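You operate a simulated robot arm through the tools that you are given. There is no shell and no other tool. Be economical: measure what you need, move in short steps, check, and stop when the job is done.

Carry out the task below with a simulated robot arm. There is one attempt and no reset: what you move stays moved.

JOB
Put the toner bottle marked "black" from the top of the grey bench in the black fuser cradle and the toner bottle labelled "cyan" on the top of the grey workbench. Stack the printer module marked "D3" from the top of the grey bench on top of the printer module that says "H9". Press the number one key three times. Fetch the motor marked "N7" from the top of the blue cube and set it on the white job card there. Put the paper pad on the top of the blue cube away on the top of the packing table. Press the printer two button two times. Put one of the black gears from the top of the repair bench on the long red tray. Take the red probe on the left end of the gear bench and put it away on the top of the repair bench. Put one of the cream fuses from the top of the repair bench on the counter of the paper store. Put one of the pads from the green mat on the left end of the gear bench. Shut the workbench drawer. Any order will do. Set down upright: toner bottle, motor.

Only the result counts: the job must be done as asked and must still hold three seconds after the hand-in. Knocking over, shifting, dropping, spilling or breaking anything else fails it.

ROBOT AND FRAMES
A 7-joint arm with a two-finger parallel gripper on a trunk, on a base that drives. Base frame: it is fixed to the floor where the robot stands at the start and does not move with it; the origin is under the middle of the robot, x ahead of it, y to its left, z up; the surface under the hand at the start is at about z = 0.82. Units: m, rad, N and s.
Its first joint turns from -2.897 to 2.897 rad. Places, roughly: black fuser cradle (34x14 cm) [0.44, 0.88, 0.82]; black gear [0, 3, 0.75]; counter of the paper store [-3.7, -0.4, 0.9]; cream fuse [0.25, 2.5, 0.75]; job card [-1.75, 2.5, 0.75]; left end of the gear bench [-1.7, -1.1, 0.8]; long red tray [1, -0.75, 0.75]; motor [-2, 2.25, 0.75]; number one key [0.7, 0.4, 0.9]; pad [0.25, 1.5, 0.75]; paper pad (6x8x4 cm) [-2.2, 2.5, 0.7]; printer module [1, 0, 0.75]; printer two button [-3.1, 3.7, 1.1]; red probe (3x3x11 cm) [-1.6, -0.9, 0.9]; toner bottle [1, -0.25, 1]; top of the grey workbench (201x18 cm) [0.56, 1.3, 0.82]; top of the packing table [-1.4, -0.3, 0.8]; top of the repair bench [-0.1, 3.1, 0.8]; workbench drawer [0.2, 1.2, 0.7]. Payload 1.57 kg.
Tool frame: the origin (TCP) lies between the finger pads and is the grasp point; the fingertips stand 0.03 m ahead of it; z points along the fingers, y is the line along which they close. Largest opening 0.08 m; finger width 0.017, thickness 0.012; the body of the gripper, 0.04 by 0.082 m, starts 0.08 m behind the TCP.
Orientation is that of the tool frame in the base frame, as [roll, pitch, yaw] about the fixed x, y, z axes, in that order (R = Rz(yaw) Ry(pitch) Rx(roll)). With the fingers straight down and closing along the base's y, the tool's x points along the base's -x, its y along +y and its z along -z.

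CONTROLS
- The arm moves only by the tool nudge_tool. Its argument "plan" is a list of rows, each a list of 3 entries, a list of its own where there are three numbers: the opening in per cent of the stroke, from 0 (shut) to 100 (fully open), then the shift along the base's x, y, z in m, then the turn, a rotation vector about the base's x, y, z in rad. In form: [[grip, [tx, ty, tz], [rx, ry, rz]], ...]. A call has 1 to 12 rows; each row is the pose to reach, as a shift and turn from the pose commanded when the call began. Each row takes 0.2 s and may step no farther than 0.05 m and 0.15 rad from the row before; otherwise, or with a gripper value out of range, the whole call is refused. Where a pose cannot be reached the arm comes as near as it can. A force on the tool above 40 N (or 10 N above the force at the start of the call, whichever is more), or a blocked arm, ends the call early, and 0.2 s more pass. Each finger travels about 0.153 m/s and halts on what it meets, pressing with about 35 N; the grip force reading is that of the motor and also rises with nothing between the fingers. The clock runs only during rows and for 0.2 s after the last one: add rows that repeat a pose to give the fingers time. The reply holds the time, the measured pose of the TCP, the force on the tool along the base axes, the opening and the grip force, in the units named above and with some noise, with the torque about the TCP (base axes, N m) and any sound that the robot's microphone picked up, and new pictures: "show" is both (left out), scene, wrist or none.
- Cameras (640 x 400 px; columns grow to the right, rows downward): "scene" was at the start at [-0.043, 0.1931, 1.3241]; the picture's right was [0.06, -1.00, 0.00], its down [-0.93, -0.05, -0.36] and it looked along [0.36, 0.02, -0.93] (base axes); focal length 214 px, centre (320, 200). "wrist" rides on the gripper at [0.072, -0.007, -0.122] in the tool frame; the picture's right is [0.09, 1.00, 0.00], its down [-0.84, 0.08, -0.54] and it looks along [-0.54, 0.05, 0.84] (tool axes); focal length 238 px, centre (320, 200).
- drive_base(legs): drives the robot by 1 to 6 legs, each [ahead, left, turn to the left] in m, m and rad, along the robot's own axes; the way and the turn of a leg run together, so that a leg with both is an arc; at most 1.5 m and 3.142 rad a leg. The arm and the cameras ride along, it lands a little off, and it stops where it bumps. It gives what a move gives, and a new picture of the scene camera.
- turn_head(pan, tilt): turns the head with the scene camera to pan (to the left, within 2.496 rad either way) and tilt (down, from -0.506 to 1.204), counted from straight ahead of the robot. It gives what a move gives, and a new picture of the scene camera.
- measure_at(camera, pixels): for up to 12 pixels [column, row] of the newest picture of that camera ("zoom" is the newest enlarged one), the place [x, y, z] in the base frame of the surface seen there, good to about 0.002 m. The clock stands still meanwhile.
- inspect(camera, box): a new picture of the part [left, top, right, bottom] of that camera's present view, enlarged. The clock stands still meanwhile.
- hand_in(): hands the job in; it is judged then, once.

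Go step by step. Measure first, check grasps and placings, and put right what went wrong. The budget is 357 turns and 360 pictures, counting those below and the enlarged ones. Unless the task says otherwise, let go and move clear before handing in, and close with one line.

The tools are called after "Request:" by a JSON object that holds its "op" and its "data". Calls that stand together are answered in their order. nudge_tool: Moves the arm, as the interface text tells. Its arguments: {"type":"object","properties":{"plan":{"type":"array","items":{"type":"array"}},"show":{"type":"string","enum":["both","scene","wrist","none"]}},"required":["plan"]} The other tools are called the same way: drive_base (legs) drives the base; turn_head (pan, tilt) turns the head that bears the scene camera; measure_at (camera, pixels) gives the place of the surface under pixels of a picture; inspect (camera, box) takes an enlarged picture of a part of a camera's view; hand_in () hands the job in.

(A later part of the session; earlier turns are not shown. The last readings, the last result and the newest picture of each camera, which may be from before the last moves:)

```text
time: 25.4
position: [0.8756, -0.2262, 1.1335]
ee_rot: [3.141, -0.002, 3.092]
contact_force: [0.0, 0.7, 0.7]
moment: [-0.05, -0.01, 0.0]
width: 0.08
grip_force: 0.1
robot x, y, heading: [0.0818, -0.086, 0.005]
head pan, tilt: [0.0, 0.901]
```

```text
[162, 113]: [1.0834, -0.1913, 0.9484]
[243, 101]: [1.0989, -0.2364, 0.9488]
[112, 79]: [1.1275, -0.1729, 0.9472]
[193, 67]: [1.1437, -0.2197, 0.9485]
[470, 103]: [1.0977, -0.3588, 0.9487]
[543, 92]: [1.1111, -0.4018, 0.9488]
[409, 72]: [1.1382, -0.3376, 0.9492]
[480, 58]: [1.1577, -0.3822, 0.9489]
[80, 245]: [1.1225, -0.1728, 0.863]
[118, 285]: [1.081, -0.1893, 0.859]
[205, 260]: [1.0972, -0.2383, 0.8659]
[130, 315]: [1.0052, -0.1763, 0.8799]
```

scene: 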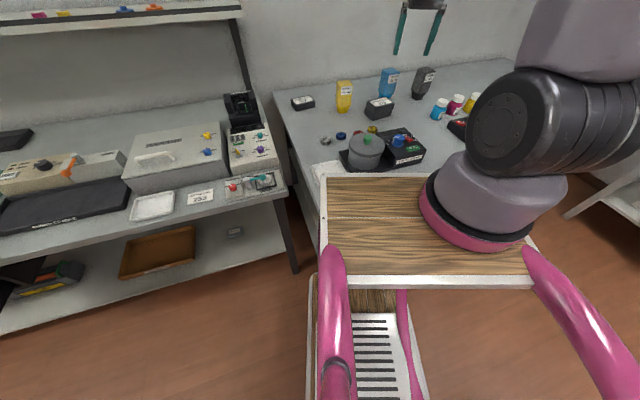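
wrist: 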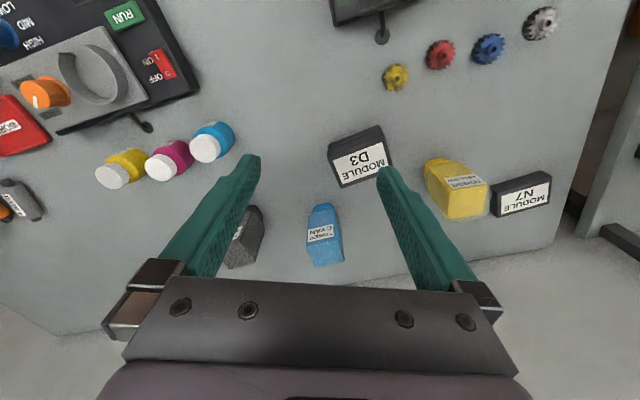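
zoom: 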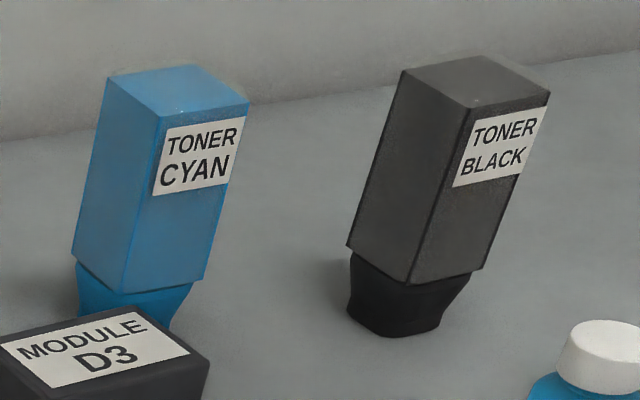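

Bottle tops: cyan centre (1.113,-0.205), black (1.126,-0.370), ~5 cm square, top z 0.949, yawed ~0.32. Start with black: go above it and see how far the arm reaches.

Request:
{"op": "nudge_tool", "data": {"plan": [[100, [0.04, -0.02, 0], [0, 0, 0.1]], [100, [0.08, -0.045, 0], [0, 0, 0.2]], [100, [0.12, -0.07, 0], [0, 0, 0.3]], [100, [0.16, -0.095, -0.01], [0, 0, 0.355]], [100, [0.2, -0.12, -0.02], [0, 0, 0.355]], [100, [0.24, -0.14, -0.03], [0, 0, 0.355]], [100, [0.251, -0.145, -0.06], [0, 0, 0.355]], [100, [0.251, -0.145, -0.09], [0, 0, 0.355]]]}}

```text
time: 27.2
position: [1.1029, -0.3543, 1.0459]
ee_rot: [-3.141, -0.001, -2.837]
contact_force: [-0.1, 0.3, 1.4]
moment: [-0.08, -0.02, 0.0]
width: 0.0798
grip_force: 0.0
out of reach, approached as far as the arm can: row 6, 7, 8
robot x, y, heading: [0.0832, -0.0826, 0.012]
head pan, tilt: [0.0, 0.901]
```

scene: 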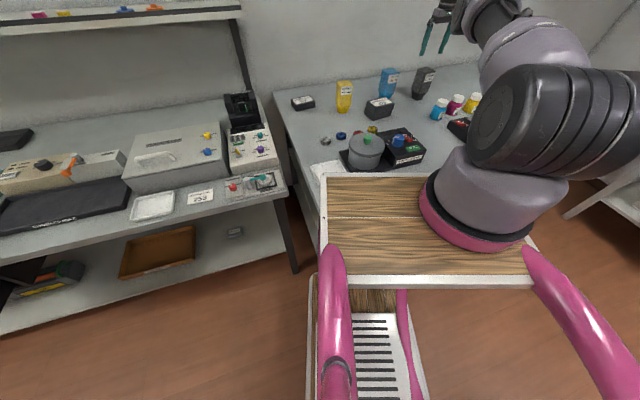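
wrist: 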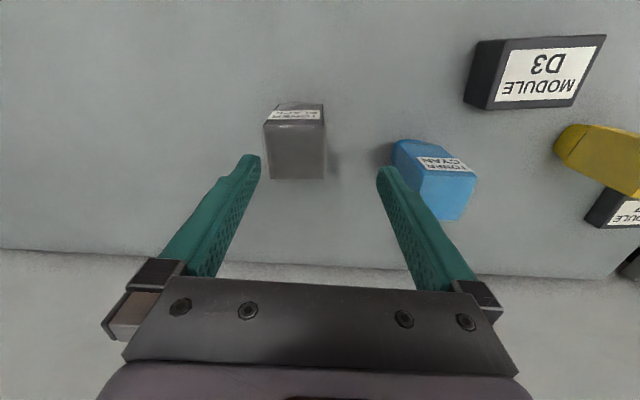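

About 2.5 cm short in the upright posture. Tilt the fingers outward about the closing axis by 0.3 rad and re-approach.

Request:
{"op": "nudge_tool", "data": {"plan": [[100, [0, 0, 0], [0.03, -0.095, 0]], [100, [0, 0, 0], [0.06, -0.19, 0]], [100, [0, 0, 0], [0.09, -0.286, 0]], [100, [0, 0, 0], [0.09, -0.286, 0]]], "show": "wrist"}}

```text
time: 28.2
position: [1.1044, -0.3522, 1.0443]
ee_rot: [-3.139, 0.299, -2.836]
contact_force: [-0.5, -0.5, -0.1]
moment: [0.0, -0.01, 0.0]
width: 0.0803
grip_force: 0.1
robot x, y, heading: [0.0795, -0.0895, 0.011]
head pan, tilt: [0.0, 0.901]
```

wrist: 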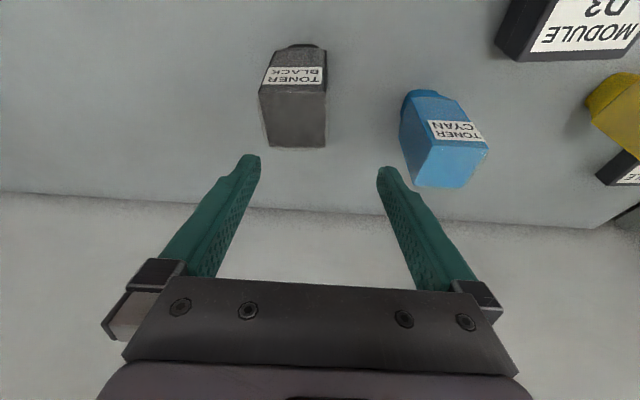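

Request:
{"op": "nudge_tool", "data": {"plan": [[100, [0.022, -0.017, -0.01], [0, 0, 0]], [100, [0.022, -0.017, -0.05], [0, 0, 0]], [100, [0.022, -0.017, -0.09], [0, 0, 0]], [100, [0.022, -0.017, -0.125], [0, 0, 0]]], "show": "wrist"}}

Request:
{"op": "inspect", "data": {"camera": "scene", "box": [370, 20, 500, 110]}}

```text
time: 29.2
position: [1.1265, -0.3694, 0.9195]
ee_rot: [-3.14, 0.3, -2.835]
contact_force: [-1.3, 0.1, 0.8]
moment: [0.0, 0.0, -0.02]
width: 0.0798
grip_force: 0.0
robot x, y, heading: [0.0836, -0.0865, 0.009]
head pan, tilt: [0.0, 0.901]
```

wrist: 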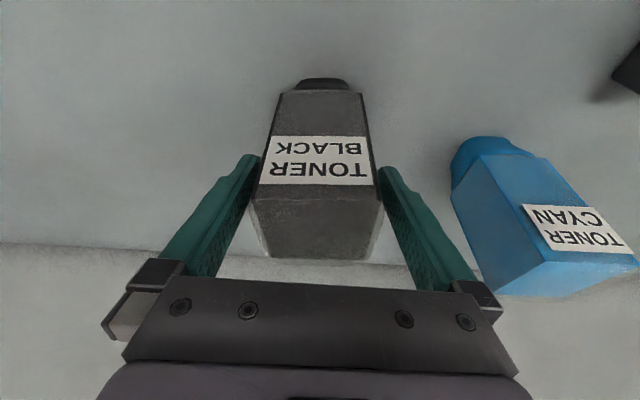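

```text
4.44 times, centred on (435, 65) of scene
```

zoom: 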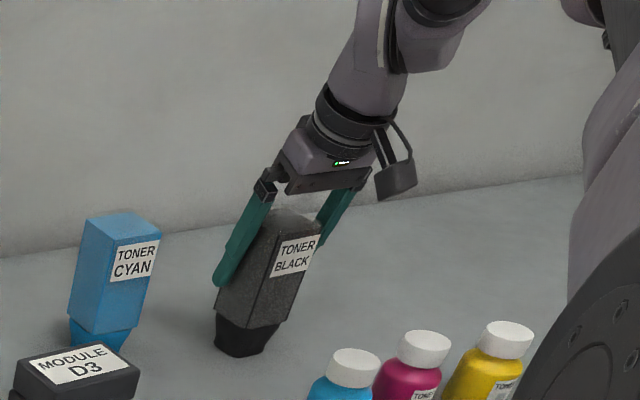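

The black bottle lies between the fingers. Close and lift, checking the grip.

Request:
{"op": "nudge_tool", "data": {"plan": [[50, [0, 0, 0], [0, 0, 0]], [45, [0, 0, 0], [0, 0, 0]], [45, [0, 0, 0], [0, 0, 0]], [45, [0, 0, 0.03], [0, 0, 0]], [45, [0, 0, 0.07], [0, 0, 0]], [45, [0, 0, 0.11], [0, 0, 0]], [45, [-0.04, 0, 0.13], [0, 0, 0]]]}}

```text
time: 30.8
position: [1.0886, -0.3672, 1.051]
ee_rot: [3.141, 0.296, -2.836]
contact_force: [0.4, -0.5, -3.7]
moment: [0.03, -0.02, 0.0]
width: 0.0626
grip_force: 34.9
robot x, y, heading: [0.0816, -0.0875, 0.007]
head pan, tilt: [0.0, 0.901]
```

scene: 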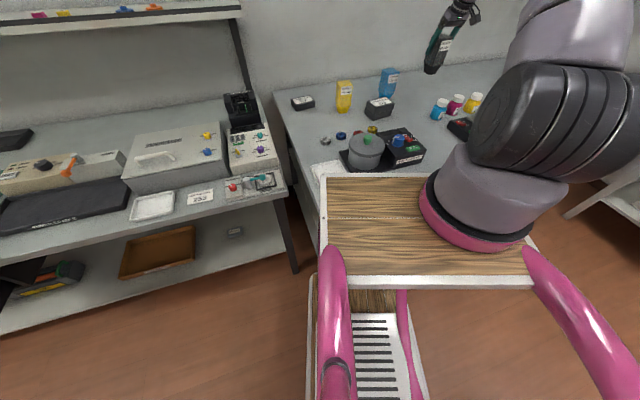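
wrist: 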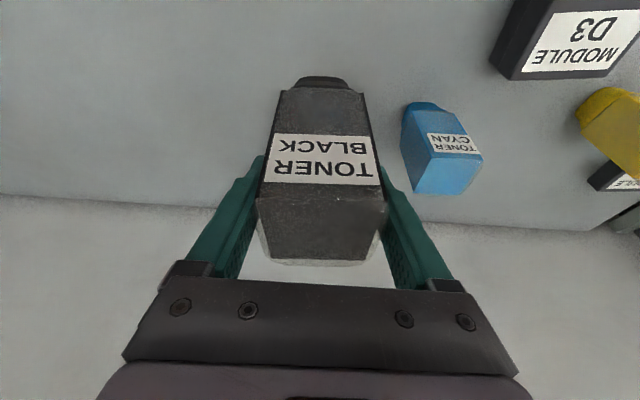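

Held firmly at 0.063 m, bottom 0.10 m below TCP. Raise and pull in before driving to the workbench.

Request:
{"op": "nudge_tool", "data": {"plan": [[45, [-0.03, 0.02, 0.03], [0, 0, 0]], [45, [-0.06, 0.04, 0.06], [0, 0, 0]], [45, [-0.1, 0.06, 0.08], [0, 0, 0]], [45, [-0.14, 0.08, 0.1], [0, 0, 0]], [45, [-0.18, 0.1, 0.12], [0, 0, 0]], [45, [-0.22, 0.12, 0.14], [0, 0, 0]], [45, [-0.26, 0.14, 0.15], [0, 0, 0]], [45, [-0.3, 0.16, 0.15], [0, 0, 0]], [45, [-0.34, 0.18, 0.15], [0, 0, 0]]], "show": "none"}}

Request:
{"op": "drive_base", "data": {"legs": [[-0.37, 0, 0], [0, 0.75, 0], [0, 0, 0.23]]}}

Request:
{"op": "turn_head", "data": {"pan": 0.3, "tilt": 0.8}}

```text
time: 32.8
position: [0.7473, -0.1888, 1.2008]
ee_rot: [-3.141, 0.296, -2.837]
contact_force: [0.3, 0.1, -1.7]
moment: [0.02, 0.04, 0.01]
width: 0.0625
grip_force: 35.1
robot x, y, heading: [0.0811, -0.0873, 0.014]
head pan, tilt: [0.0, 0.901]
```

```text
time: 34.7
position: [0.4801, -0.183, 1.2008]
ee_rot: [3.142, 0.298, -2.832]
contact_force: [0.2, 0.5, -1.8]
moment: [0.01, -0.04, -0.01]
width: 0.0625
grip_force: 35.0
robot x, y, heading: [-0.1869, -0.0835, 0.012]
head pan, tilt: [0.0, 0.901]
stopped in leg 1: the robot was blocked; the commanded pose is now the measured one
```

scene: 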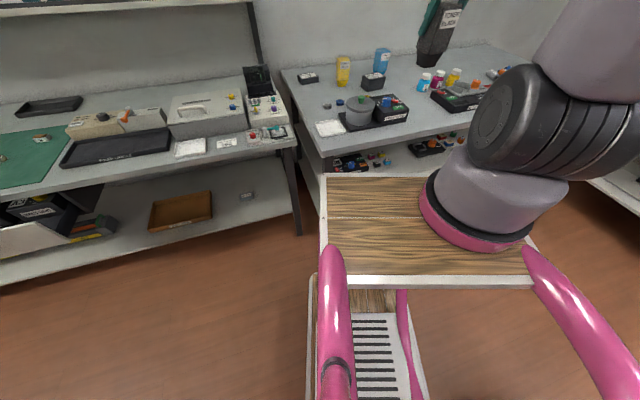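

```text
time: 35.5
position: [0.4792, -0.1837, 1.2005]
ee_rot: [-3.141, 0.299, -2.831]
contact_force: [-1.0, -0.3, -1.6]
moment: [0.0, -0.01, -0.01]
width: 0.0625
grip_force: 35.2
robot x, y, heading: [-0.1879, -0.0845, 0.013]
head pan, tilt: [0.3, 0.799]
```

scene: 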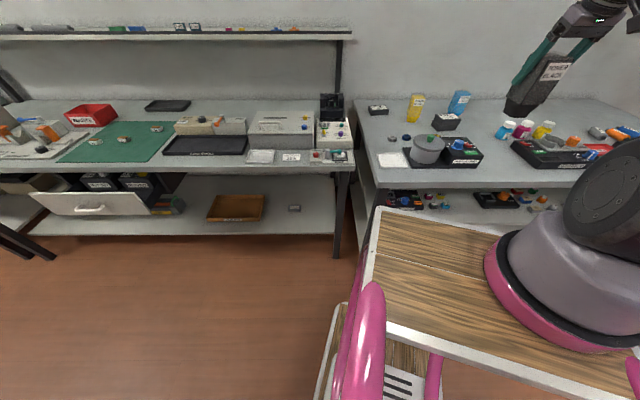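

Something behind blocked the base at x=-0.187. I'll look around to map the room.

Request:
{"op": "turn_head", "data": {"pan": 1.4, "tilt": 0.45}}

Request:
{"op": "turn_head", "data": {"pan": 2.45, "tilt": 0.5}}

Request:
{"op": "turn_head", "data": {"pan": -2.45, "tilt": 0.5}}

Request:
{"op": "turn_head", "data": {"pan": -1.4, "tilt": 0.45}}

```text
time: 36.9
position: [0.4777, -0.1829, 1.2022]
ee_rot: [-3.14, 0.298, -2.831]
contact_force: [0.1, 0.0, -1.6]
moment: [-0.01, -0.01, 0.0]
width: 0.0622
grip_force: 35.1
robot x, y, heading: [-0.1828, -0.0864, 0.018]
head pan, tilt: [1.4, 0.45]
```

scene: 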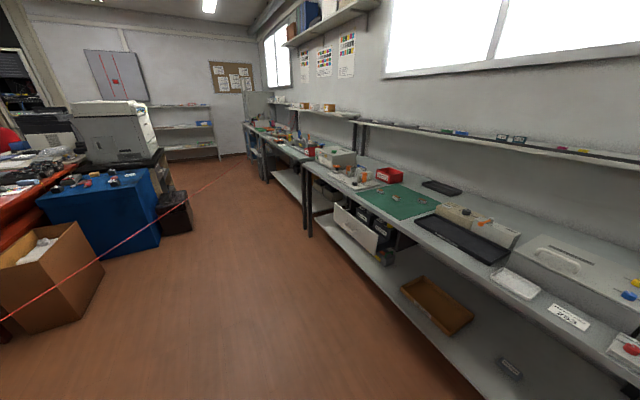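

```text
time: 38.2
position: [0.4798, -0.1838, 1.2023]
ee_rot: [-3.139, 0.297, -2.831]
contact_force: [-0.3, -0.1, -2.1]
moment: [-0.02, -0.02, 0.0]
width: 0.0623
grip_force: 34.8
robot x, y, heading: [-0.1852, -0.0831, 0.019]
head pan, tilt: [2.45, 0.499]
```

scene: 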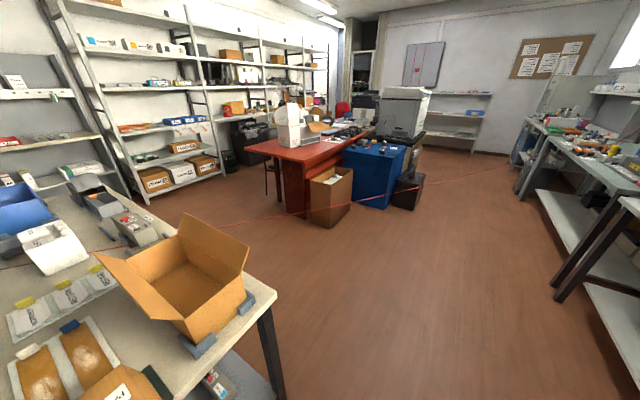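

```text
time: 42.0
position: [0.4796, -0.1829, 1.2018]
ee_rot: [-3.139, 0.298, -2.831]
contact_force: [0.4, -0.7, -2.2]
moment: [-0.01, 0.01, 0.03]
width: 0.062
grip_force: 34.8
robot x, y, heading: [-0.1892, -0.0844, 0.014]
head pan, tilt: [-2.45, 0.499]
```

scene: 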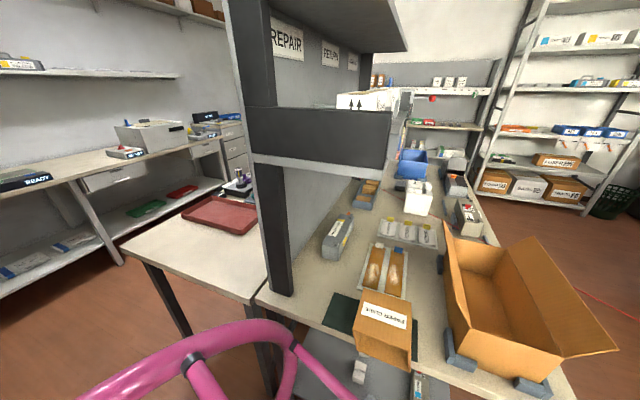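

```text
time: 43.3
position: [0.4793, -0.1835, 1.2022]
ee_rot: [-3.14, 0.299, -2.83]
contact_force: [0.0, 0.5, -1.5]
moment: [0.0, -0.03, 0.03]
width: 0.0623
grip_force: 34.9
robot x, y, heading: [-0.1875, -0.0846, 0.019]
head pan, tilt: [-1.4, 0.45]
```

scene: 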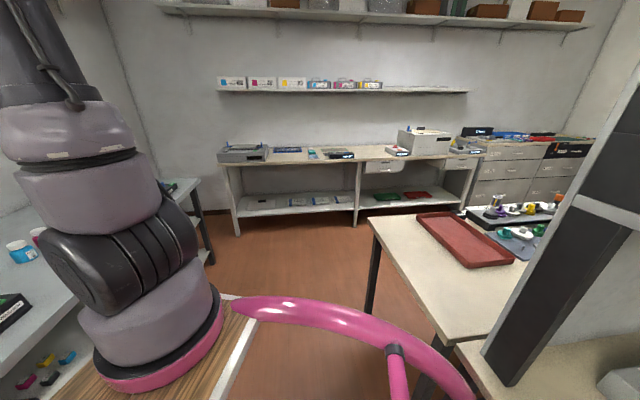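

The room is mapped: the packing table is right behind. From here go straight left along the workbench, then turn slightly.

Request:
{"op": "turn_head", "data": {"pan": 0.4, "tilt": 0.85}}

Request:
{"op": "drive_base", "data": {"legs": [[0.02, 0.4, 0], [0, 0.3, 0], [0, 0, 0.2]]}}

```text
time: 45.1
position: [0.4791, -0.1835, 1.2019]
ee_rot: [-3.139, 0.299, -2.833]
contact_force: [0.9, 0.3, -1.9]
moment: [0.02, -0.01, -0.03]
width: 0.0623
grip_force: 35.1
robot x, y, heading: [-0.1877, -0.0875, 0.018]
head pan, tilt: [0.4, 0.85]
```

scene: 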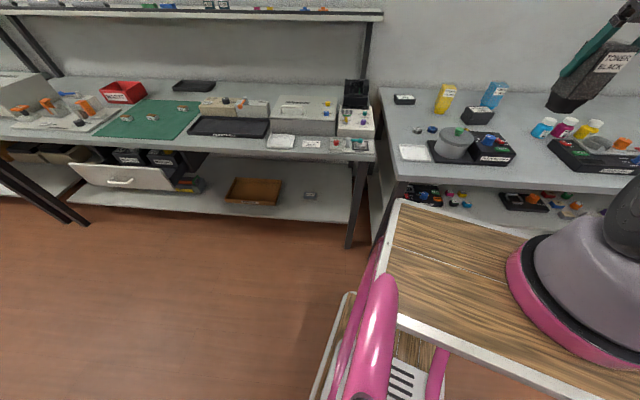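

```text
time: 50.1
position: [0.4944, 0.6566, 1.2017]
ee_rot: [-3.141, 0.299, -2.637]
contact_force: [0.0, 0.0, -1.7]
moment: [0.01, 0.0, 0.0]
width: 0.0623
grip_force: 34.9
robot x, y, heading: [-0.1825, 0.6268, 0.209]
head pan, tilt: [0.4, 0.85]
```

scene: 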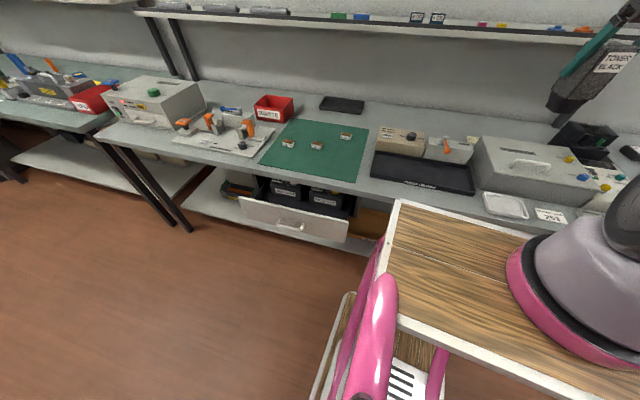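

I can see the cradle at (425,173). Measure it and the neighbouring things.

Request:
{"op": "measure_at", "data": {"camera": "scene", "pixels": [[380, 158], [376, 175], [467, 170], [470, 190], [425, 170], [400, 168], [445, 175], [420, 183], [395, 143], [445, 148], [340, 105], [370, 125]]}}

Request:
{"op": "inspect", "data": {"camera": "scene", "box": [360, 110, 500, 200]}}

```text
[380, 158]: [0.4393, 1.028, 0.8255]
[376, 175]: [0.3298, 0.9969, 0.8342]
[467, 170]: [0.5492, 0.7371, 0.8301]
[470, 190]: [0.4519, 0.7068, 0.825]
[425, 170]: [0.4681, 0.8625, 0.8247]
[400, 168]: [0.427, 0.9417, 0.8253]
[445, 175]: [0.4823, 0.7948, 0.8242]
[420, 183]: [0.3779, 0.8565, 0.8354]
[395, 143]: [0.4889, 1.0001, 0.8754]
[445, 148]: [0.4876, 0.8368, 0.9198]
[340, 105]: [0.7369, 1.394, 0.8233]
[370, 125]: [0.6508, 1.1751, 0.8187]
```

```text
4.44 times, centred on (430, 155) of scene
```

zoom: 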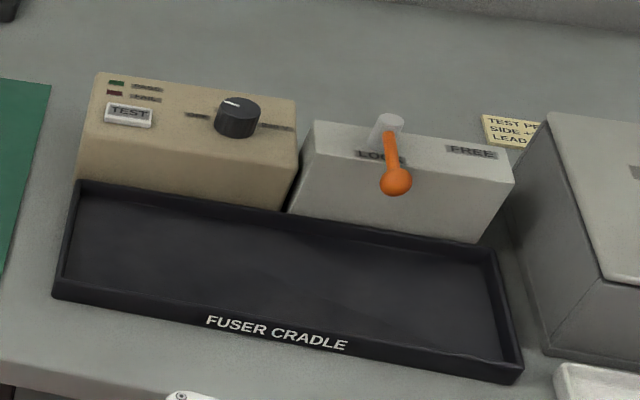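

Cradle floor z≈0.825, left-centre spot (0.422,0.923) is free of the lever. Carry there and stop just above.

Request:
{"op": "nudge_tool", "data": {"plan": [[45, [-0.015, 0.045, 0], [0, 0, -0.03]], [45, [-0.03, 0.09, 0], [0, 0, -0.06]], [45, [-0.045, 0.135, 0], [0, 0, -0.09]], [45, [-0.055, 0.18, 0], [0, 0, -0.12]], [45, [-0.065, 0.225, 0], [0, 0, -0.14]], [45, [-0.072, 0.266, -0.01], [0, 0, -0.14]], [45, [-0.072, 0.266, -0.06], [0, 0, -0.14]], [45, [-0.072, 0.266, -0.11], [0, 0, -0.14]], [45, [-0.072, 0.266, -0.16], [0, 0, -0.14]], [45, [-0.072, 0.266, -0.21], [0, 0, -0.14]], [45, [-0.072, 0.266, -0.25], [0, 0, -0.14]], [45, [-0.072, 0.266, -0.262], [0, 0, -0.14]]]}}

Request:
{"op": "inspect", "data": {"camera": "scene", "box": [340, 80, 500, 200]}}

```text
time: 52.7
position: [0.423, 0.9209, 0.9389]
ee_rot: [-3.14, 0.298, -2.778]
contact_force: [-0.3, -0.1, -1.8]
moment: [0.0, 0.03, -0.03]
width: 0.0622
grip_force: 35.2
robot x, y, heading: [-0.1755, 0.6226, 0.209]
head pan, tilt: [0.4, 0.85]
```

scene: 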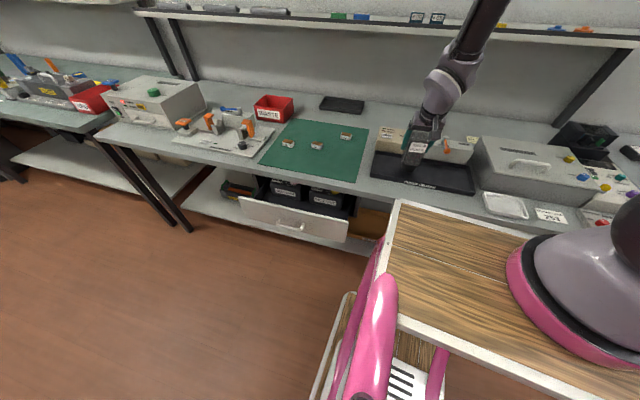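
wrist: 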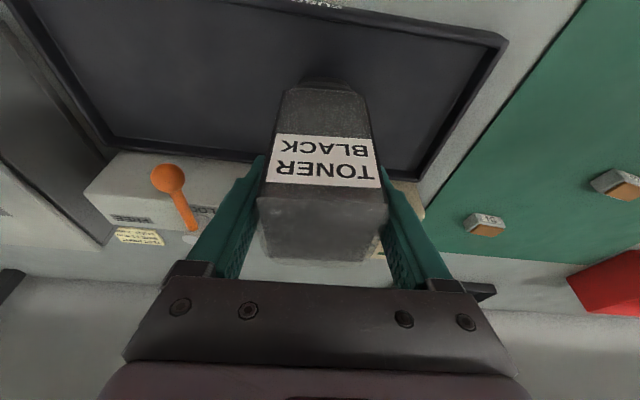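

```text
3.33 times, centred on (420, 140) of scene
```

zoom: 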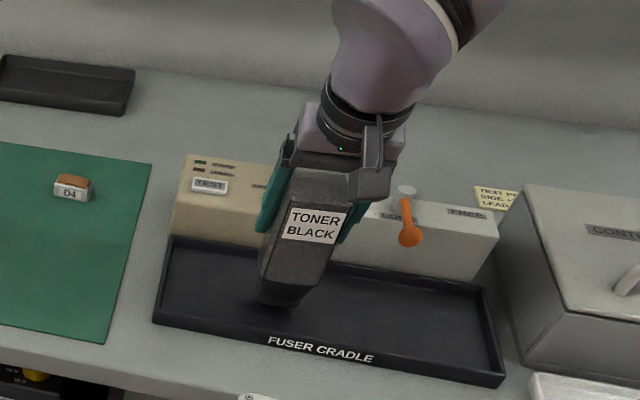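

Well positioned inside the cradle. Lower to contact.

Request:
{"op": "nudge_tool", "data": {"plan": [[45, [0, 0, -0.009], [0, 0, 0]], [45, [0, 0, -0.013], [0, 0, 0]], [45, [0, 0, -0.0155], [0, 0, 0]], [45, [0, 0, -0.0165], [0, 0, 0]]], "show": "none"}}

```text
time: 53.7
position: [0.421, 0.9225, 0.9244]
ee_rot: [-3.141, 0.3, -2.778]
contact_force: [-5.0, -5.6, 19.5]
moment: [-0.09, 0.68, 0.22]
width: 0.0623
grip_force: 35.0
robot x, y, heading: [-0.1766, 0.6269, 0.215]
head pan, tilt: [0.4, 0.85]
```

Contact. Back off a hair, release, and withdraw along the tool axis.

Request:
{"op": "nudge_tool", "data": {"plan": [[45, [0, 0, 0.001], [0, 0, 0]], [70, [0, 0, 0.001], [0, 0, 0]], [95, [0, 0, 0.001], [0, 0, 0]], [95, [-0.008, -0.003, 0.03], [0, 0, 0]], [95, [-0.02, -0.008, 0.075], [0, 0, 0]], [95, [-0.03, -0.012, 0.12], [0, 0, 0]], [95, [-0.03, -0.012, 0.17], [0, 0, 0]]]}}

Request:
{"op": "inspect", "data": {"camera": "scene", "box": [340, 80, 500, 200]}}

```text
time: 55.3
position: [0.3924, 0.9093, 1.0921]
ee_rot: [-3.14, 0.297, -2.776]
contact_force: [0.0, 1.2, -0.4]
moment: [-0.03, 0.01, -0.02]
width: 0.0761
grip_force: 0.0
robot x, y, heading: [-0.1751, 0.6298, 0.207]
head pan, tilt: [0.4, 0.85]
```

scene: 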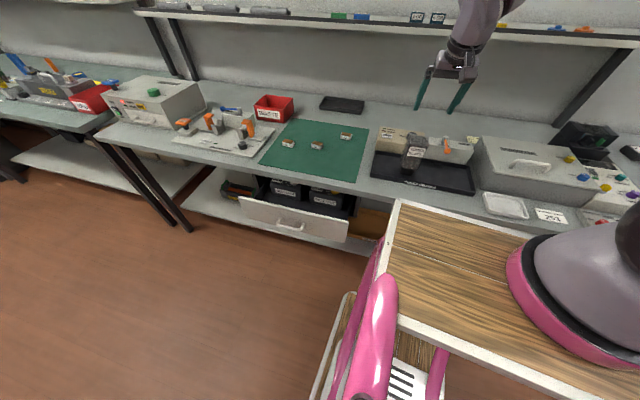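
wrist: 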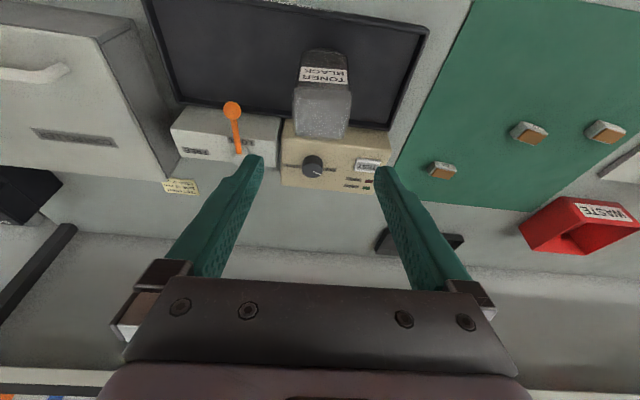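

```text
3.33 times, centred on (420, 140) of scene
```

zoom: 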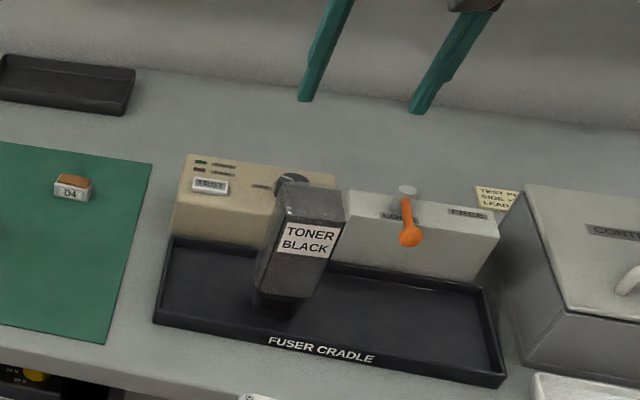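

Black toner stands upright in the cradle. The open drawer is nearby at (293,222); measure it for pushing shut.

Request:
{"op": "inspect", "data": {"camera": "scene", "box": [200, 150, 400, 275]}}

Request:
{"op": "measure_at", "data": {"camera": "zoom", "pixels": [[130, 150], [470, 225], [130, 180], [470, 275], [290, 240], [290, 205], [250, 235], [335, 250], [200, 190], [400, 230], [300, 170], [380, 110]]}}

```text
3.20 times, centred on (300, 212) of scene
```

zoom: 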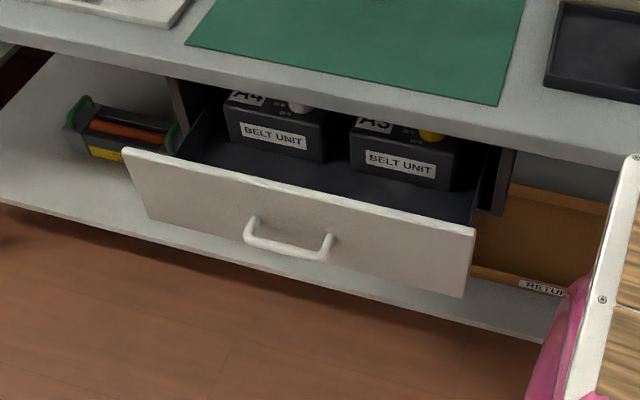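

```text
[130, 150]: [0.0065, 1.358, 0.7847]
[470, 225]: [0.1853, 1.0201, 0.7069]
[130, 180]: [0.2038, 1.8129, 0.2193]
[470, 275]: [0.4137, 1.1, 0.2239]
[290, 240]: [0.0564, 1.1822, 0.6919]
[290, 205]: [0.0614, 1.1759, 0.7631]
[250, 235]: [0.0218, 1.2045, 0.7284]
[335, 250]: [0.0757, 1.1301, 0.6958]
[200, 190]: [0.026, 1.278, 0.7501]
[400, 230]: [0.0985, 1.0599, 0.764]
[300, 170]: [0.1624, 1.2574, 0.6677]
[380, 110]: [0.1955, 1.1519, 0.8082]
```

The drawer face is about 12 cm out. Measure the handle bar to push on it.

Request:
{"op": "measure_at", "data": {"camera": "zoom", "pixels": [[265, 242], [285, 248], [310, 254], [285, 243], [285, 253], [250, 220], [330, 240], [285, 262], [160, 60], [350, 95]]}}

```text
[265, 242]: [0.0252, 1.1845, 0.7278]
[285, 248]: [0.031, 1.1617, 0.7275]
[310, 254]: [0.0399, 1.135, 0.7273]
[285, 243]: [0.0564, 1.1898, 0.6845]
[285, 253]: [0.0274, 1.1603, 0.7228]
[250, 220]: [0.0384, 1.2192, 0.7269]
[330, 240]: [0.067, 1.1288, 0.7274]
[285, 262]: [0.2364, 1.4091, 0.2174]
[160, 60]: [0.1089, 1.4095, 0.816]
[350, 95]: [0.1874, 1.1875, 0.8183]
```

Bar front centre about (0.028,1.163,0.722). Drive a little right along the bench for reach, then bring the shut fingers in front of the handle.

Request:
{"op": "drive_base", "data": {"legs": [[0, -0.13, 0]]}}

Request:
{"op": "nudge_tool", "data": {"plan": [[80, [-0.03, 0.03, 0.02], [-0.02, 0.06, 0]], [60, [-0.06, 0.06, 0.02], [-0.04, 0.12, 0]], [40, [-0.1, 0.09, 0.02], [-0.06, 0.18, 0]], [20, [-0.14, 0.12, 0.02], [-0.08, 0.24, 0]], [0, [-0.18, 0.15, 0.02], [-0.106, 0.279, 0]], [0, [-0.22, 0.18, 0.02], [-0.106, 0.279, 0]], [0, [-0.26, 0.21, 0.02], [-0.106, 0.279, 0]], [0, [-0.3, 0.24, 0.02], [-0.106, 0.279, 0]]]}}

```text
time: 56.6
position: [0.4202, 0.7811, 1.0927]
ee_rot: [-3.14, 0.298, -2.778]
contact_force: [-0.3, 0.3, -0.2]
moment: [-0.01, 0.01, -0.02]
width: 0.0762
grip_force: 0.1
robot x, y, heading: [-0.1493, 0.4972, 0.211]
head pan, tilt: [0.4, 0.85]
```

scene: 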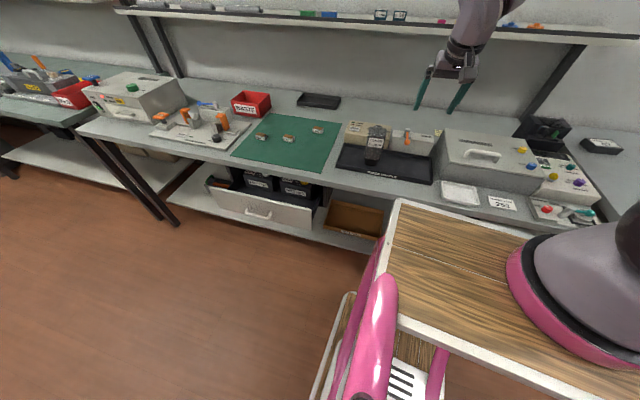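

```text
time: 58.4
position: [0.1189, 1.0201, 1.1138]
ee_rot: [-3.14, -0.001, -2.78]
contact_force: [-0.3, -0.3, 0.5]
moment: [0.02, 0.06, 0.0]
width: 0.0
grip_force: 21.3
robot x, y, heading: [-0.1501, 0.4993, 0.213]
head pan, tilt: [0.4, 0.85]
```

scene: 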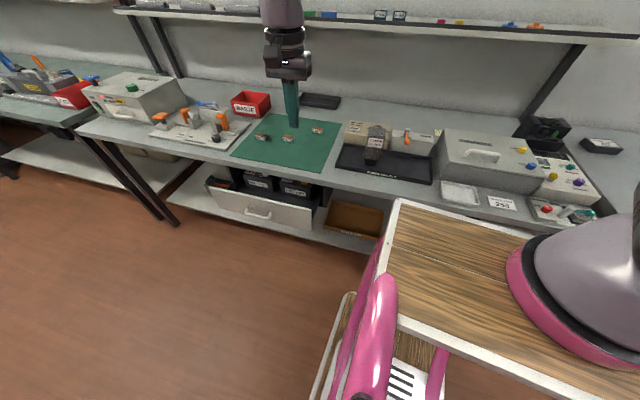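
wrist: 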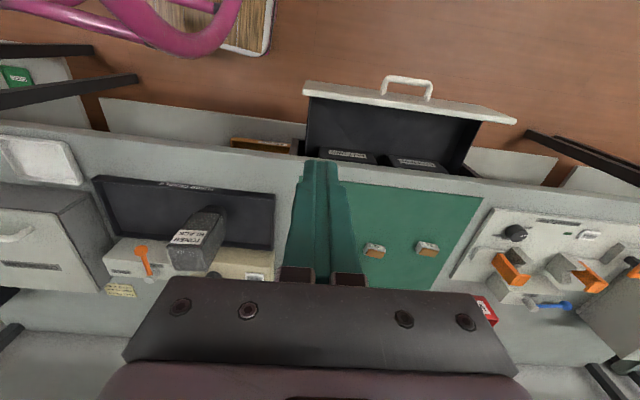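

Upright now at (0.119,1.020). Move out to in front of the handle at (-0.04,1.14) and descend.

Request:
{"op": "nudge_tool", "data": {"plan": [[0, [-0.04, 0.03, 0], [0, 0, 0]], [0, [-0.08, 0.06, 0], [0, 0, 0]], [0, [-0.12, 0.09, 0], [0, 0, 0]], [0, [-0.159, 0.12, 0], [0, 0, 0]], [0, [-0.159, 0.12, -0.05], [0, 0, 0]], [0, [-0.159, 0.12, -0.1], [0, 0, 0]], [0, [-0.159, 0.12, -0.15], [0, 0, 0]], [0, [-0.159, 0.12, -0.2], [0, 0, 0]], [0, [-0.159, 0.12, -0.25], [0, 0, 0]], [0, [-0.159, 0.12, -0.3], [0, 0, 0]], [0, [-0.159, 0.12, -0.35], [0, 0, 0]], [0, [-0.159, 0.12, -0.385], [0, 0, 0]]]}}

Request:
{"op": "inspect", "data": {"camera": "scene", "box": [180, 120, 340, 240]}}

```text
time: 61.0
position: [-0.0396, 1.1421, 0.7262]
ee_rot: [-3.141, -0.001, -2.776]
contact_force: [0.2, 0.1, -0.4]
moment: [0.01, 0.01, 0.04]
width: 0.0
grip_force: 21.7
robot x, y, heading: [-0.1515, 0.4947, 0.209]
head pan, tilt: [0.4, 0.85]
```

scene: 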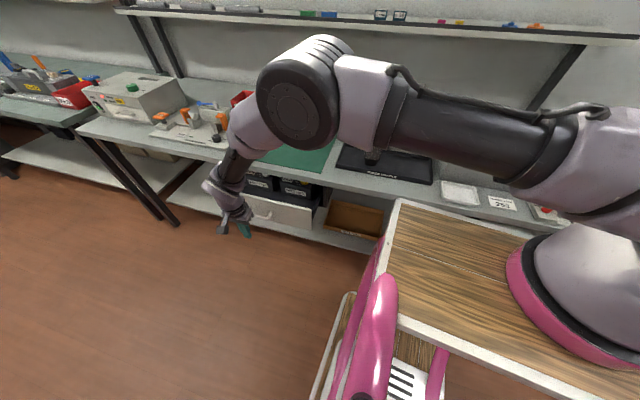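
wrist: 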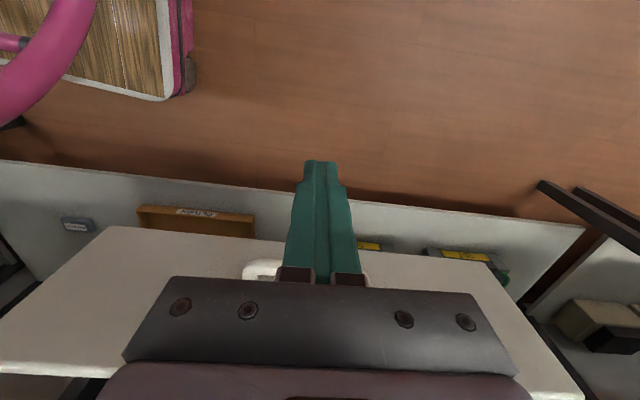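

```text
3.33 times, centred on (260, 180) of scene
```

zoom: 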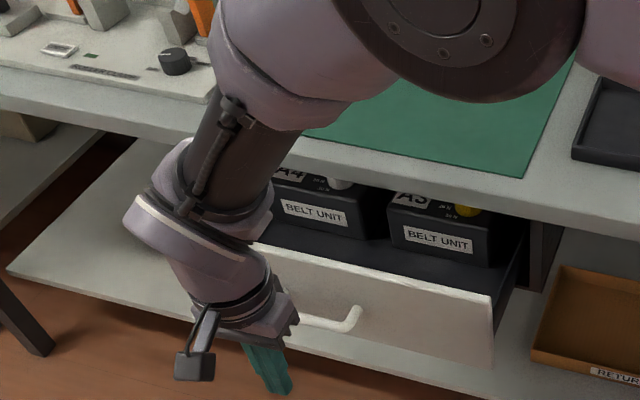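

The elbow hangs over the bench; check its height relative to the black bottle before pushing.

Request:
{"op": "measure_at", "data": {"camera": "scene", "pixels": [[290, 130], [310, 100], [245, 130], [235, 170], [350, 120], [420, 130], [225, 195]]}}

```text
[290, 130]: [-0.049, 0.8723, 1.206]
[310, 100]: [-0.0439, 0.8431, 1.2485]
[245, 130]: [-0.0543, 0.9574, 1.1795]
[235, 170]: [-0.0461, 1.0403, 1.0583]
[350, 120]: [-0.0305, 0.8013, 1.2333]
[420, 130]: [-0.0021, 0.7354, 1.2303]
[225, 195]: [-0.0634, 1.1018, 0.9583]
```

Elbow is at z≈1.2, clear. Push along the face normal.

Request:
{"op": "nudge_tool", "data": {"plan": [[0, [0.028, 0.009, 0], [0, 0, 0]], [0, [0.048, 0.016, 0], [0, 0, 0]], [0, [0.066, 0.022, 0], [0, 0, 0]], [0, [0.085, 0.028, 0], [0, 0, 0]], [0, [0.104, 0.034, 0], [0, 0, 0]], [0, [0.123, 0.041, 0], [0, 0, 0]], [0, [0.142, 0.047, 0], [0, 0, 0]], [0, [0.157, 0.052, 0], [0, 0, 0]]]}}

```text
time: 62.8
position: [0.1175, 1.1915, 0.7258]
ee_rot: [-3.141, -0.001, -2.777]
contact_force: [-0.2, -0.3, 0.1]
moment: [0.01, -0.03, -0.05]
width: 0.0001
grip_force: 21.1
robot x, y, heading: [-0.1512, 0.4943, 0.207]
head pan, tilt: [0.4, 0.85]
```

scene: 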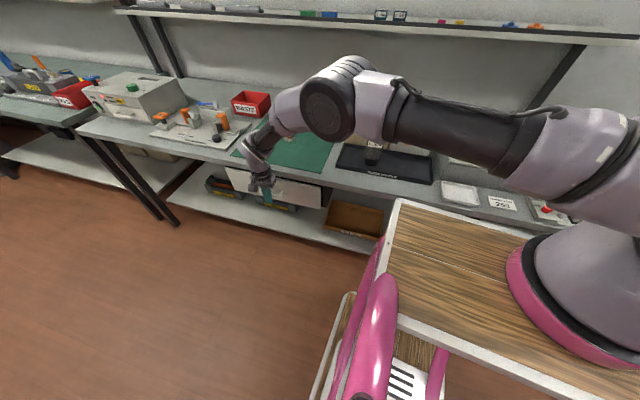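
wrist: 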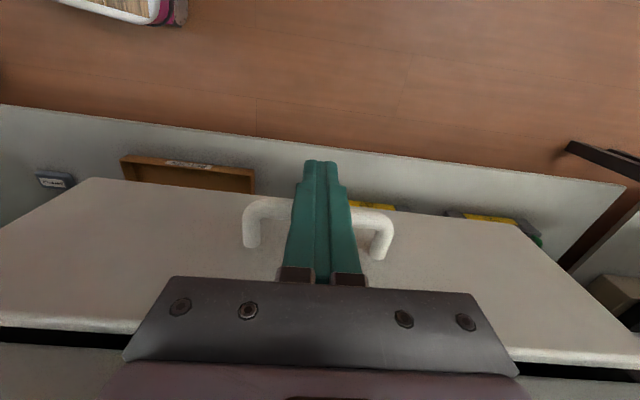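

The drawer moved in, still a small gap (dark strip at wrist (40,340)). Continue pushing till it stops.

Request:
{"op": "nudge_tool", "data": {"plan": [[0, [0.014, 0.005, 0], [0, 0, 0]], [0, [0.028, 0.009, 0], [0, 0, 0]], [0, [0.042, 0.014, 0], [0, 0, 0]], [0, [0.056, 0.019, 0], [0, 0, 0]]]}}

Request:
{"op": "inspect", "data": {"camera": "scene", "box": [180, 120, 340, 240]}}

```text
time: 63.4
position: [0.1327, 1.1989, 0.7269]
ee_rot: [-3.139, -0.018, -2.778]
contact_force: [-5.2, -1.2, 1.9]
moment: [-0.05, 0.0, -0.01]
width: 0.0001
grip_force: 21.0
robot x, y, heading: [-0.1511, 0.4953, 0.215]
head pan, tilt: [0.4, 0.85]
stopped in row 3: the force on the tool passed its limit at 51 N (the readings are from after the stop); the commanded pose is now the measured one
```

scene: 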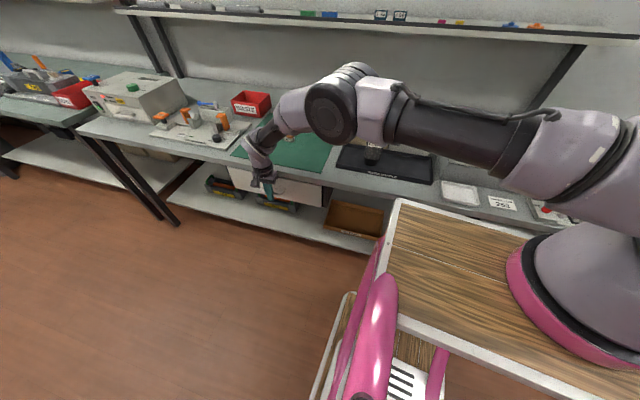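
wrist: 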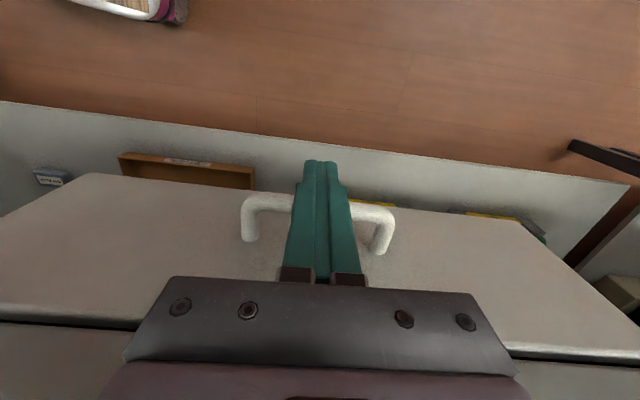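

```text
3.33 times, centred on (260, 180) of scene
```

zoom: 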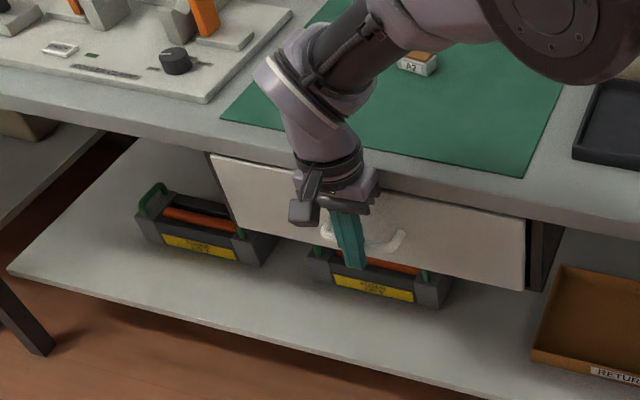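

The drawer hit its stop. Back off and rise.

Request:
{"op": "nudge_tool", "data": {"plan": [[0, [-0.04, -0.013, 0], [0, 0, 0]], [0, [-0.085, -0.028, 0], [0, 0, 0]], [0, [-0.13, -0.043, 0.01], [0, 0, 0]], [0, [-0.14, -0.06, 0.05], [0, 0, 0]], [0, [-0.14, -0.06, 0.1], [0, 0, 0]], [0, [-0.14, -0.06, 0.15], [0, 0, 0]], [0, [-0.14, -0.06, 0.2], [0, 0, 0]], [0, [-0.14, -0.06, 0.25], [0, 0, 0]], [0, [-0.12, -0.06, 0.295], [0, 0, 0]], [0, [-0.1, -0.06, 0.34], [0, 0, 0]], [0, [-0.06, -0.06, 0.37], [0, 0, 0]], [0, [-0.02, -0.06, 0.4], [0, 0, 0]]]}}

Request:
{"op": "inspect", "data": {"camera": "scene", "box": [180, 120, 340, 240]}}

```text
time: 66.0
position: [0.11, 1.1388, 1.126]
ee_rot: [-3.139, -0.012, -2.776]
contact_force: [-1.1, -0.4, 0.4]
moment: [-0.01, -0.05, -0.03]
width: 0.0002
grip_force: 21.2
robot x, y, heading: [-0.1498, 0.5012, 0.209]
head pan, tilt: [0.4, 0.85]
```

scene: 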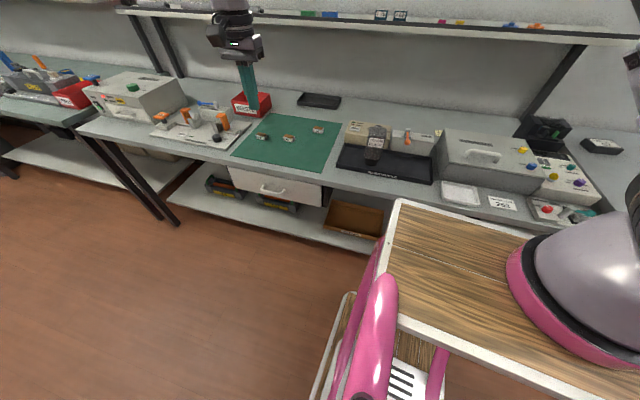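
wrist: 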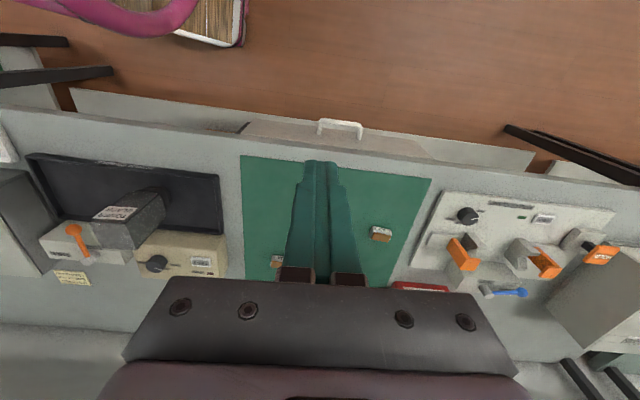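

```text
3.33 times, centred on (260, 180) of scene
```

zoom: 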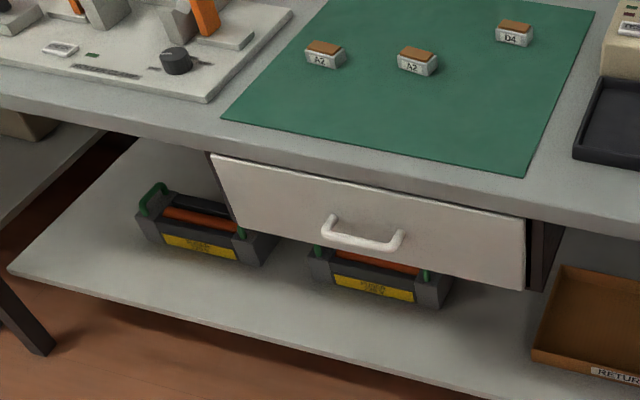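

Drawer looks shut; verify the face against the cabinet sides.

Request:
{"op": "measure_at", "data": {"camera": "zoom", "pixels": [[300, 200], [450, 235], [525, 250], [540, 250], [535, 235], [300, 150], [450, 185], [212, 165], [372, 242]]}}

Request:
{"op": "inspect", "data": {"camera": "wrist", "box": [220, 100, 460, 200]}}

```text
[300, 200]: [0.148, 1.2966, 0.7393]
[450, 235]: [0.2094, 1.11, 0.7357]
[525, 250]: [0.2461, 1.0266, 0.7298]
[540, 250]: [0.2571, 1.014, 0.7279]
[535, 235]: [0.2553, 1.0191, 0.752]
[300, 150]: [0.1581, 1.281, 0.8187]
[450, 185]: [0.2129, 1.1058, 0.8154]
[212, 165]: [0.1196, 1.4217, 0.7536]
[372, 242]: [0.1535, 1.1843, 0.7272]
```

```text
2.67 times, centred on (340, 150) of wrist
```

zoom: 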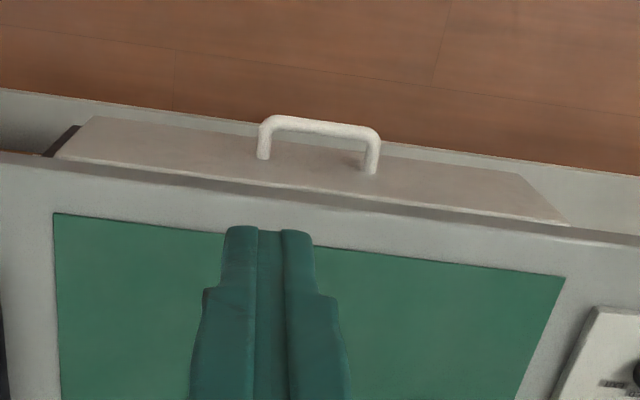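

The face sits as an overlay on the cabinet; shut. Now fetch the cyan bottle: bring arm to front, then drive back to the grey bench.

Request:
{"op": "nudge_tool", "data": {"plan": [[0, [0.03, -0.035, 0.02], [0, 0, 0]], [0, [0.06, -0.07, 0.04], [0, 0, 0.02]], [0, [0.09, -0.105, 0.05], [0, 0, 0.05]], [20, [0.12, -0.14, 0.06], [0, 0, 0.08]], [40, [0.15, -0.18, 0.06], [0, 0, 0.1]], [60, [0.18, -0.22, 0.06], [0, 0, 0.12]], [80, [0.21, -0.26, 0.06], [0, 0, 0.14]], [100, [0.24, -0.3, 0.06], [0, 0, 0.16]], [100, [0.27, -0.34, 0.06], [0, 0, 0.18]], [100, [0.3, -0.38, 0.06], [0, 0, 0.18]], [100, [0.33, -0.42, 0.06], [0, 0, 0.18]], [100, [0.36, -0.46, 0.06], [0, 0, 0.18]]], "show": "none"}}

Request:
{"op": "drive_base", "data": {"legs": [[0, 0, -0.2], [-0.02, -0.6, 0], [0.23, 0, 0]]}}

```text
refused: row 1 steps farther than a row can; nothing moved
```

```text
time: 71.5
position: [0.4492, 0.4553, 1.1257]
ee_rot: [-3.138, -0.013, -2.996]
contact_force: [0.7, 0.4, 0.5]
moment: [-0.03, -0.01, 0.0]
width: 0.0004
grip_force: 21.6
robot x, y, heading: [0.0529, -0.1105, -0.011]
head pan, tilt: [0.4, 0.85]
```

scene: 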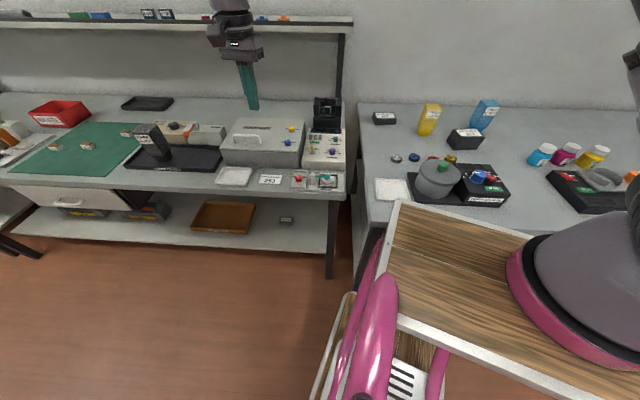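

Only the drive happened; arm is still at the side and everything is fine. Now move the arm across to above the cyan bottle in two calls.

Request:
{"op": "nudge_tool", "data": {"plan": [[0, [0.02, -0.04, 0.01], [0, 0, 0]], [0, [0.04, -0.08, 0.02], [0, 0, 0]], [20, [0.06, -0.12, 0.03], [0, 0, 0]], [40, [0.08, -0.16, 0.04], [0, 0, 0]], [60, [0.1, -0.2, 0.05], [0, 0, 0]], [80, [0.12, -0.24, 0.05], [0, 0, 0]], [100, [0.145, -0.28, 0.05], [0, 0, 0]], [100, [0.17, -0.32, 0.05], [0, 0, 0]], [100, [0.195, -0.36, 0.05], [0, 0, 0.05]], [100, [0.22, -0.4, 0.05], [0, 0, 0.1]], [100, [0.245, -0.44, 0.05], [0, 0, 0.15]], [100, [0.27, -0.48, 0.05], [0, 0, 0.186]]], "show": "none"}}

Request:
{"op": "nudge_tool", "data": {"plan": [[100, [0.04, -0.025, -0.01], [0, 0, 0]], [100, [0.08, -0.05, -0.02], [0, 0, 0]], [100, [0.12, -0.075, -0.03], [0.03, -0.095, 0]], [100, [0.16, -0.1, -0.04], [0.06, -0.19, 0]], [100, [0.2, -0.125, -0.05], [0.097, -0.284, 0]], [100, [0.24, -0.145, -0.06], [0.097, -0.284, 0]], [100, [0.28, -0.16, -0.07], [0.097, -0.284, 0]], [100, [0.32, -0.17, -0.08], [0.097, -0.284, 0]], [100, [0.345, -0.175, -0.09], [0.097, -0.284, 0]]], "show": "both"}}

```text
time: 74.1
position: [0.7182, -0.0267, 1.1756]
ee_rot: [-3.14, -0.013, -2.811]
contact_force: [-1.1, -0.5, 0.5]
moment: [-0.07, -0.01, -0.04]
width: 0.0801
grip_force: 0.0
robot x, y, heading: [0.0544, -0.1104, -0.009]
head pan, tilt: [0.4, 0.85]
```

```text
time: 76.1
position: [1.0617, -0.1999, 1.0881]
ee_rot: [-3.138, 0.287, -2.812]
contact_force: [-0.7, 0.2, 0.3]
moment: [0.02, -0.04, 0.02]
width: 0.0802
grip_force: 0.0
robot x, y, heading: [0.0543, -0.1145, -0.015]
head pan, tilt: [0.4, 0.85]
```

scene: 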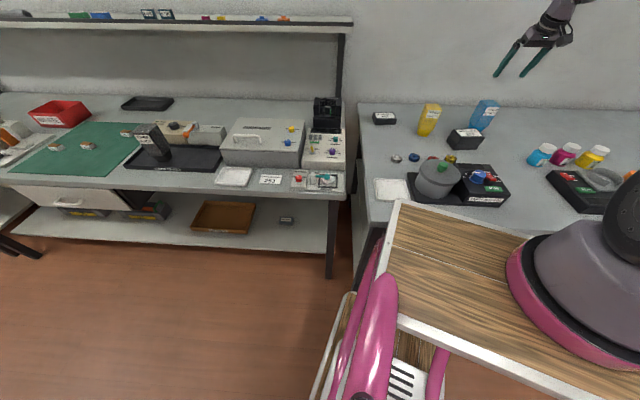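
wrist: 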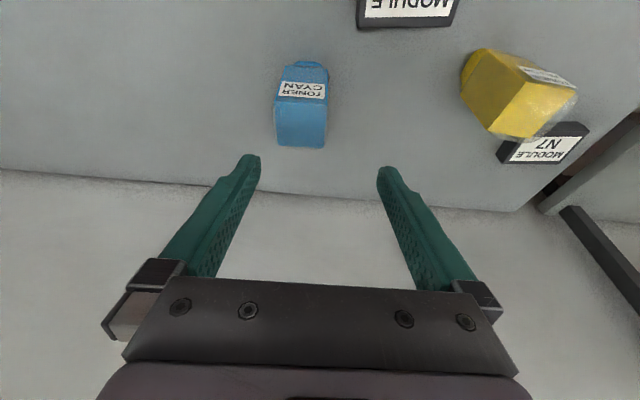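

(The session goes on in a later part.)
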